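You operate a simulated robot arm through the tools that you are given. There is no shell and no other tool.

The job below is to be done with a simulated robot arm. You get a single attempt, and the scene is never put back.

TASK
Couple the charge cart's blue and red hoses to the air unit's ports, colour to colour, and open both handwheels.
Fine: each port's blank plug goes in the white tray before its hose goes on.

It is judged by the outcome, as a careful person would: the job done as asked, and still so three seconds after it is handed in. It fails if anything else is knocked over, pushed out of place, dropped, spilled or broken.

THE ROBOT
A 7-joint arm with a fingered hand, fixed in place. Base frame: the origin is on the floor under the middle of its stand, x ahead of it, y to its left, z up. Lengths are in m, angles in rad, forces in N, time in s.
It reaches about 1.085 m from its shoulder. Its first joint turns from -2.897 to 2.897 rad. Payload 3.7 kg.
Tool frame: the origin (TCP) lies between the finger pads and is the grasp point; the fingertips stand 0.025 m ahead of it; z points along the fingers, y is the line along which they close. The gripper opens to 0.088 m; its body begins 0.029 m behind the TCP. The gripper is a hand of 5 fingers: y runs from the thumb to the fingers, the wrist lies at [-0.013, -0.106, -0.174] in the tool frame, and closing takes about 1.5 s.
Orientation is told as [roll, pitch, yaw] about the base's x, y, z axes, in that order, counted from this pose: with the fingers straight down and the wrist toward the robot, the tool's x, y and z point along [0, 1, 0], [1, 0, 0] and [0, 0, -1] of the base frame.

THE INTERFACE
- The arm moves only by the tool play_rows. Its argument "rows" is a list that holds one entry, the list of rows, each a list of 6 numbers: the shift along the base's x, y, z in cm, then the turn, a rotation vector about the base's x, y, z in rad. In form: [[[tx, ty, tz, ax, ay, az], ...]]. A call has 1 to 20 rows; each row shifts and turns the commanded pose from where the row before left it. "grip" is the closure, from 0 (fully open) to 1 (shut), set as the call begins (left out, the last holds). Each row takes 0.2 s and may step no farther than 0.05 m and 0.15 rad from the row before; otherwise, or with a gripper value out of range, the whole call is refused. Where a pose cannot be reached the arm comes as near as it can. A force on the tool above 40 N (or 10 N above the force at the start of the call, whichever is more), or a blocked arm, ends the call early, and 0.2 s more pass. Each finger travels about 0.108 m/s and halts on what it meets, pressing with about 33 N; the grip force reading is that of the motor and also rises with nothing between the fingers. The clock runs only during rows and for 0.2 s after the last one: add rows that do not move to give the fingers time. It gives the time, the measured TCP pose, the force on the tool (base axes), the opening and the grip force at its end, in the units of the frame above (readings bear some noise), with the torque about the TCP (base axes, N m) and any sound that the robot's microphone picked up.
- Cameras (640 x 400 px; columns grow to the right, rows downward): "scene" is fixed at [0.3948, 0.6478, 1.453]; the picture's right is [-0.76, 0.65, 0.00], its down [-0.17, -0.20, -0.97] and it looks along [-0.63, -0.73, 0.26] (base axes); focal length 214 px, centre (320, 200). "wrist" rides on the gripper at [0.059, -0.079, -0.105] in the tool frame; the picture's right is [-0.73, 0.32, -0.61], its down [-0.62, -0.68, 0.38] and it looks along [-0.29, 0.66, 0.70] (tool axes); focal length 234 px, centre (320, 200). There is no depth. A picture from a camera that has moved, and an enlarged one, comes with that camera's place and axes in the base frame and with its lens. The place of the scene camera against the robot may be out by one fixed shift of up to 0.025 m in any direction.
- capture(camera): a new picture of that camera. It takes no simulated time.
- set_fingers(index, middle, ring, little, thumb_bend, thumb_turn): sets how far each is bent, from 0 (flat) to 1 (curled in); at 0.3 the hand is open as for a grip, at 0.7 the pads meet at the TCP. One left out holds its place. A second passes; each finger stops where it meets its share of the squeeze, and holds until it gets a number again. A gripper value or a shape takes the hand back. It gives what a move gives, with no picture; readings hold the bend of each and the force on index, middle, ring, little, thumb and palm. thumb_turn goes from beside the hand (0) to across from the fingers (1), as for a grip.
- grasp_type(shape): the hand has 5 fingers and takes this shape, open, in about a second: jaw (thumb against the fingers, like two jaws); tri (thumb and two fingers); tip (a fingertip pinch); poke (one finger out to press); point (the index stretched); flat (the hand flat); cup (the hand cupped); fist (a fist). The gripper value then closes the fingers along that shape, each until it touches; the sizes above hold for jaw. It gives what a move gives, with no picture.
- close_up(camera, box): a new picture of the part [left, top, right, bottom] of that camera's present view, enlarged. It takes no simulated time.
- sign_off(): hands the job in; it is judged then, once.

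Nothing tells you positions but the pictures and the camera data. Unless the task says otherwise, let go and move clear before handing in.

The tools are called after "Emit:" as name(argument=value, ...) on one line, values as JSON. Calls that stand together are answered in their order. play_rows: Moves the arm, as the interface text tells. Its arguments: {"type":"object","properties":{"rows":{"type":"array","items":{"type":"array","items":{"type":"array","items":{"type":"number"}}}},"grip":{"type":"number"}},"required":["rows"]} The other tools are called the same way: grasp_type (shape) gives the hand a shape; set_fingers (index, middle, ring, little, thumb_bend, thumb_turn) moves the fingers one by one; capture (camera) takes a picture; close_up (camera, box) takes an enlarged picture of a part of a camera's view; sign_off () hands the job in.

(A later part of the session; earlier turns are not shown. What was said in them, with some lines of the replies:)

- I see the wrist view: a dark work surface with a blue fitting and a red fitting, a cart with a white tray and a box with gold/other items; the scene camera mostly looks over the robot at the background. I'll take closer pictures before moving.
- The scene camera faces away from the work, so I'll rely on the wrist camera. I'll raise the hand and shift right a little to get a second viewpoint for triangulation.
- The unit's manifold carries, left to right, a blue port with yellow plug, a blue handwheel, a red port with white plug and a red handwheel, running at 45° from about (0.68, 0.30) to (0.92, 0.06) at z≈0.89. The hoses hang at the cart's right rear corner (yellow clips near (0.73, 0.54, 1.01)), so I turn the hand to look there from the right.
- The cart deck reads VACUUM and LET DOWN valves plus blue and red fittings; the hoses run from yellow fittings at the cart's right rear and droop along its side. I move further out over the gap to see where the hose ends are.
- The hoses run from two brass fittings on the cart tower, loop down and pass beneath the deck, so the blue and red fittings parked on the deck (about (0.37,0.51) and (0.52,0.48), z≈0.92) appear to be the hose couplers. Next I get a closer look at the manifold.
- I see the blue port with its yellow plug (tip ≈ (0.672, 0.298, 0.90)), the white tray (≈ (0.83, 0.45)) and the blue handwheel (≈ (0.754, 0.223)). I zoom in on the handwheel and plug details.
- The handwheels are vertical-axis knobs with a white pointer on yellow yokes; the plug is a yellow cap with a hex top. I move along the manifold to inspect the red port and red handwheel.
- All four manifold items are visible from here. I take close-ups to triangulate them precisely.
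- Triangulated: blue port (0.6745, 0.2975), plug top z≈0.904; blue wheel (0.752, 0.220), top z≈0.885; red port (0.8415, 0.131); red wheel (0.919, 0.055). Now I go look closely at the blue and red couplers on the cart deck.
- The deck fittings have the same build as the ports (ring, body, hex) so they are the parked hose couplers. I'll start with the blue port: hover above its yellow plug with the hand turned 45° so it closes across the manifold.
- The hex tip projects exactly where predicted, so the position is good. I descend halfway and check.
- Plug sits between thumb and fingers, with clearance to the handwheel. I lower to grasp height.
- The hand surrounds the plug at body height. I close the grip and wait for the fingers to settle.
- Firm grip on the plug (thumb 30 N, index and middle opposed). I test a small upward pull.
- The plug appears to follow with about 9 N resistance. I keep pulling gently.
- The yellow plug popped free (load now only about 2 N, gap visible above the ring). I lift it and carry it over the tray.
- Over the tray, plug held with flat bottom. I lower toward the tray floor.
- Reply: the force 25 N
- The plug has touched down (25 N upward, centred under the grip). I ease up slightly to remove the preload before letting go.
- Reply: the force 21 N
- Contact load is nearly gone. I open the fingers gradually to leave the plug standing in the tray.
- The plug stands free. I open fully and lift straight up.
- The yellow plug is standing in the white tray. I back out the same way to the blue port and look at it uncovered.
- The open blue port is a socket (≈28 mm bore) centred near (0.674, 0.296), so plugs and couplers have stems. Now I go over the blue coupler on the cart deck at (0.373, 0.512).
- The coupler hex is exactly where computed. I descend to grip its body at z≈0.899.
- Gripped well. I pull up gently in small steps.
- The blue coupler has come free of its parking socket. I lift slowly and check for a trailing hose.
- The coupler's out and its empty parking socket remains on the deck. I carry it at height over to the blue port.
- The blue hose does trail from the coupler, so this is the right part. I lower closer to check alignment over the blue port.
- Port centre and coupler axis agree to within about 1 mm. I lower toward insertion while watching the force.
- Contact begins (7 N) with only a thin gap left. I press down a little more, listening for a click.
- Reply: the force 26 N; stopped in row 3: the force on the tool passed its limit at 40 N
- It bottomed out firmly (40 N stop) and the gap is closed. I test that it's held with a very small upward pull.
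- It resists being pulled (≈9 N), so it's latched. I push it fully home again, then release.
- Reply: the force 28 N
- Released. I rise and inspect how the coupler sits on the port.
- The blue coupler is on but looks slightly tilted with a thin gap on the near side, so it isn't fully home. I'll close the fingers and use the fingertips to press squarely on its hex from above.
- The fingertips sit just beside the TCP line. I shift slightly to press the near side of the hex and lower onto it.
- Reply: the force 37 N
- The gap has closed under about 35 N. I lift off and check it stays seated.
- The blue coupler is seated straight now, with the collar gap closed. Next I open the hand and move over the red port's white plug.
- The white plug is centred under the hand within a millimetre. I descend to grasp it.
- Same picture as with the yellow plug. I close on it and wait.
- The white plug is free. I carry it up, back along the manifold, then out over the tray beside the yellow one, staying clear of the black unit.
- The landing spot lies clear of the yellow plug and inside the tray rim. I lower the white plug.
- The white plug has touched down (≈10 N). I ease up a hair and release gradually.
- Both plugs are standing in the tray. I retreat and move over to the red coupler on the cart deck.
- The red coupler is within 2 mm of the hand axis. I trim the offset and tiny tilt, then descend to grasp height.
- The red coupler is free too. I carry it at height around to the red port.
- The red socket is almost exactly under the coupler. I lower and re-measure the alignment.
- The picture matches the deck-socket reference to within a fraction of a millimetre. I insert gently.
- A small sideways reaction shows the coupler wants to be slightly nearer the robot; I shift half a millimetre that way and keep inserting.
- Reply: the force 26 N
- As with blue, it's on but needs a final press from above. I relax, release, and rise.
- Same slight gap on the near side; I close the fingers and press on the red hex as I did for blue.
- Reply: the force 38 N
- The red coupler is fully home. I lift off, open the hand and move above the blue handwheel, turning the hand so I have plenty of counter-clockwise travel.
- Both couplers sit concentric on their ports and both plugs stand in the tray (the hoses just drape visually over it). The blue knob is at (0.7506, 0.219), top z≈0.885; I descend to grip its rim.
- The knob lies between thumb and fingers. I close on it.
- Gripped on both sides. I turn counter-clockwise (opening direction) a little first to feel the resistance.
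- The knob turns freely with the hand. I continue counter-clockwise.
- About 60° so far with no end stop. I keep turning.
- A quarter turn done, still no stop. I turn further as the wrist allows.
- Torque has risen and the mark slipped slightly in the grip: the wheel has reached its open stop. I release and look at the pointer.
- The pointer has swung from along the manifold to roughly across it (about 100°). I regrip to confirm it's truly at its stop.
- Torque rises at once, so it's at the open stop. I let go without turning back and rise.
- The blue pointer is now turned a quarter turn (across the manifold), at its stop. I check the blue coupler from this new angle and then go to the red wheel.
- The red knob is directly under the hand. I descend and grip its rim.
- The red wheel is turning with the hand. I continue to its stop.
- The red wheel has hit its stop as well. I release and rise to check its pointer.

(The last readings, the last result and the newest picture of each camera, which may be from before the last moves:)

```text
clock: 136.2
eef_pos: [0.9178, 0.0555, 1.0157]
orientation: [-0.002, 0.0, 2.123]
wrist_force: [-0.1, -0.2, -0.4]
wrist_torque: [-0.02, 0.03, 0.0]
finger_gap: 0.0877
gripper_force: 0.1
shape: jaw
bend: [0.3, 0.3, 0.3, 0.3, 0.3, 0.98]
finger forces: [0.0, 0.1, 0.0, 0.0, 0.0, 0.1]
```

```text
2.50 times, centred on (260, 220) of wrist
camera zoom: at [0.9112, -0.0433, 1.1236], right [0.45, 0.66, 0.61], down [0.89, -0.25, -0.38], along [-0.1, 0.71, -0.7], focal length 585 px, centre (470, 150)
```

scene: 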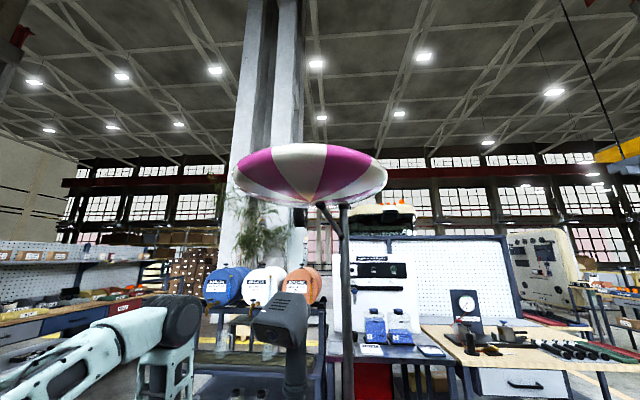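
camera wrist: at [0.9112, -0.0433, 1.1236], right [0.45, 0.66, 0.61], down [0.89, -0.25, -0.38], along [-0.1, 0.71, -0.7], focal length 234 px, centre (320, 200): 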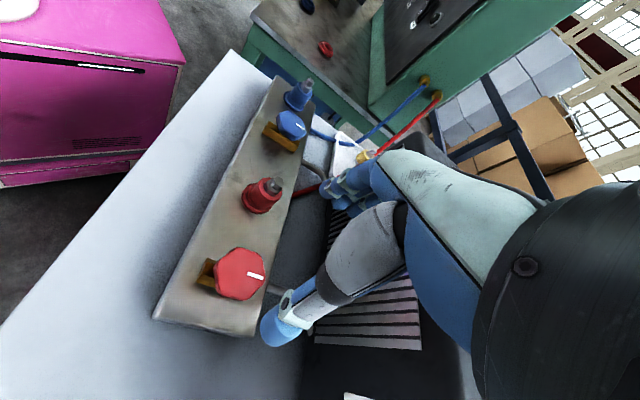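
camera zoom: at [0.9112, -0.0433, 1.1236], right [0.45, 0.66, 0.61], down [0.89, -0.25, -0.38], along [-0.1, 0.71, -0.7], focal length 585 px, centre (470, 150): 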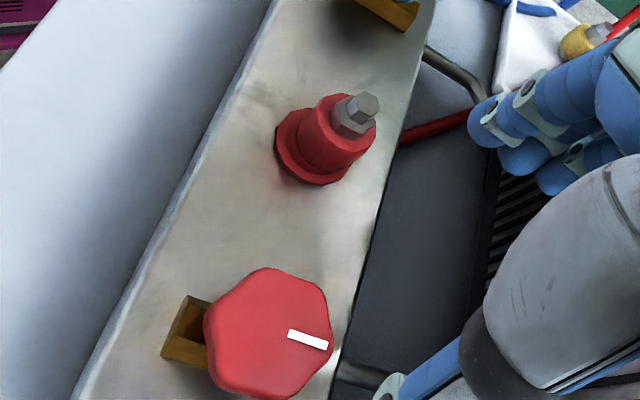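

Both pointers now lie at a quarter turn (≈45° in base, across the manifold). I do a final check of both couplers, both wheels and the tray.

Emit:
close_up(camera="wrist", box=[230, 165, 310, 215])

Emit:
close_up(camera="wrist", box=[260, 65, 340, 165])

Emit:
close_up(camera="wrist", box=[280, 60, 460, 172])

```text
8.00 times, centred on (270, 190) of wrist
camera zoom: at [0.9112, -0.0433, 1.1236], right [0.45, 0.66, 0.61], down [0.89, -0.25, -0.38], along [-0.1, 0.71, -0.7], focal length 1873 px, centre (720, 280)
```

zoom: 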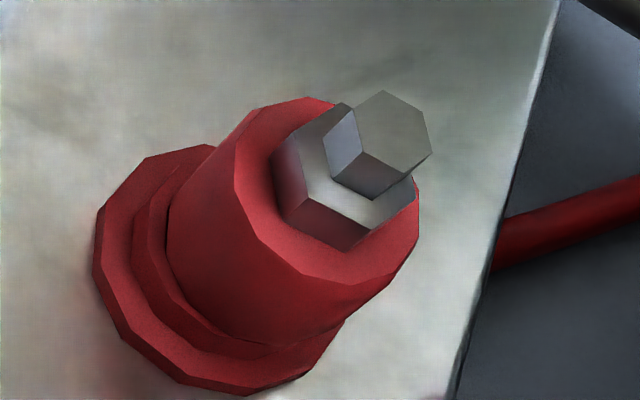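

```text
4.00 times, centred on (300, 115) of wrist
camera zoom: at [0.9112, -0.0433, 1.1236], right [0.45, 0.66, 0.61], down [0.89, -0.25, -0.38], along [-0.1, 0.71, -0.7], focal length 937 px, centre (400, 540)
```

zoom: 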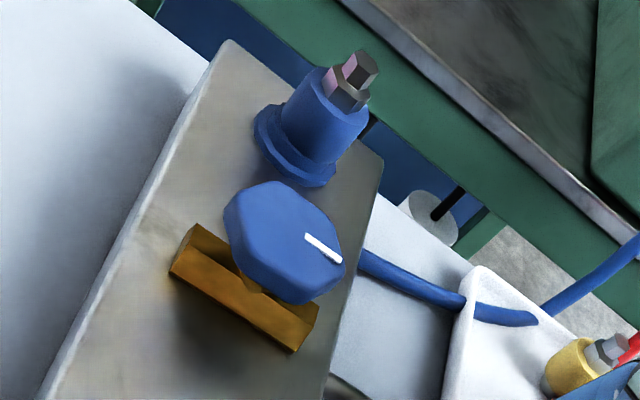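

```text
3.56 times, centred on (370, 116) of wrist
camera zoom: at [0.9112, -0.0433, 1.1236], right [0.45, 0.66, 0.61], down [0.89, -0.25, -0.38], along [-0.1, 0.71, -0.7], focal length 833 px, centre (142, 499)
```

zoom: 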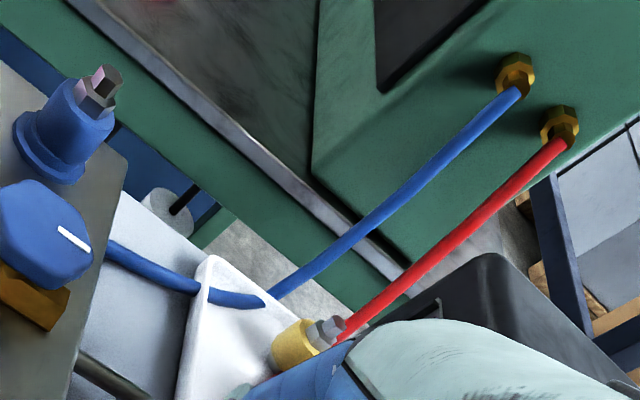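

Everything is in place: couplers straight and flush, pointers turned, hoses routed. I withdraw the hand up and back, clear of everything, and take a last look.

Emit:
play_rows(rows=[[[0, 0, 4, 0, 0, -0.1], [0, 0, 4, 0, 0, -0.14], [-3, 0, 3, 0, 0, -0.14], [-3.5, 0, 2, 0, 0, -0.14], [-4, 0.5, 1, 0, 0, -0.14], [-4, 0.5, 1, 0, 0, -0.14], [-4, 0.5, 1, 0, 0, -0.14], [-4, 0.5, 1, 0, 0, -0.14], [-4, 0.5, 0, 0, 0, -0.14], [-4, 0.5, 0, 0, 0, -0.12], [0, 0, 0, 0, 0, 0]]])

Emit:
capture(camera="wrist")

Emit:
close_up(camera="wrist", box=[140, 60, 380, 210])

```text
clock: 138.6
eef_pos: [0.613, 0.0866, 1.1865]
orientation: [0.0, -0.002, 0.78]
wrist_force: [-0.8, 0.4, -0.7]
wrist_torque: [0.0, -0.05, -0.03]
finger_gap: 0.0878
gripper_force: 0.0
shape: jaw
bend: [0.3, 0.3, 0.3, 0.3, 0.3, 0.98]
finger forces: [0.0, 0.0, 0.0, 0.0, 0.1, 0.0]
```

```text
taken
camera wrist: at [0.5173, 0.0718, 1.2938], right [0.74, -0.29, 0.61], down [-0.04, -0.92, -0.38], along [0.67, 0.26, -0.7], focal length 234 px, centre (320, 200)
```

wrist: 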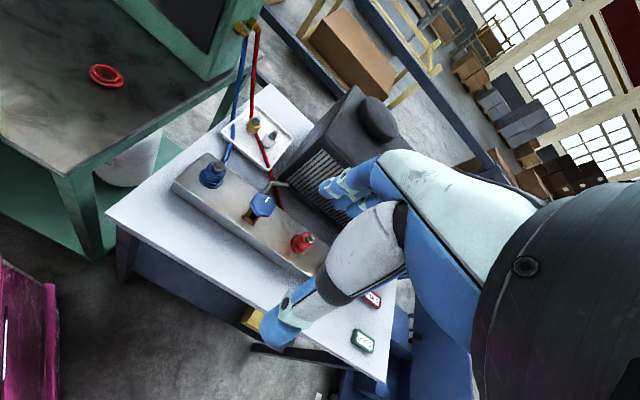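

```text
2.67 times, centred on (260, 135) of wrist
camera zoom: at [0.5173, 0.0718, 1.2938], right [0.74, -0.29, 0.61], down [-0.04, -0.92, -0.38], along [0.67, 0.26, -0.7], focal length 624 px, centre (480, 373)
```

zoom: 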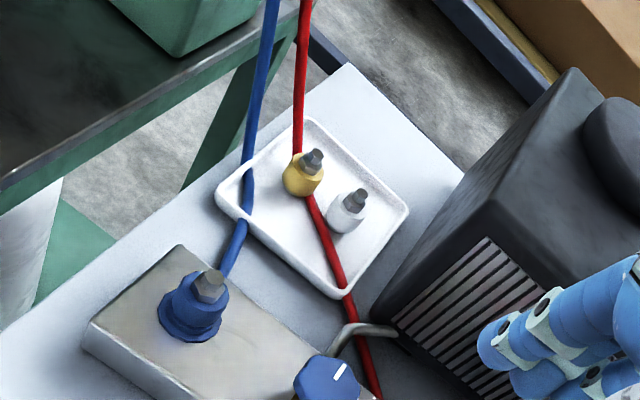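

Both plugs stand in the white tray. The blue coupler is on the blue port and the red one on the red port, both handwheels are turned to their stops, and the hand is empty and clear. I'm handing the job in.

Emit:
sign_off()

```text
The job is handed in.
```

The blue and red hoses are coupled to the air unit's matching ports and both handwheels are open. I handed the job in with the hand empty and clear. Each blank plug went into the white tray before its hose went on, and nothing else was knocked or moved that I could see.

- **Couplers:** both needed a final press of about 35 N from above to close a thin gap. Afterwards they looked straight and flush in the wrist camera. I pull-tested only the blue one, and before that final press; it held at about 9 N.
- **Handwheels:** each turned counter-clockwise about a quarter turn until it met a stop. There was no open/closed marking, so I took that direction and the stop to mean open.
- **Tray:** the hoses now hang across it. In the pictures the red hose passes right through the yellow plug without moving it, and both plugs were still standing at the last look.
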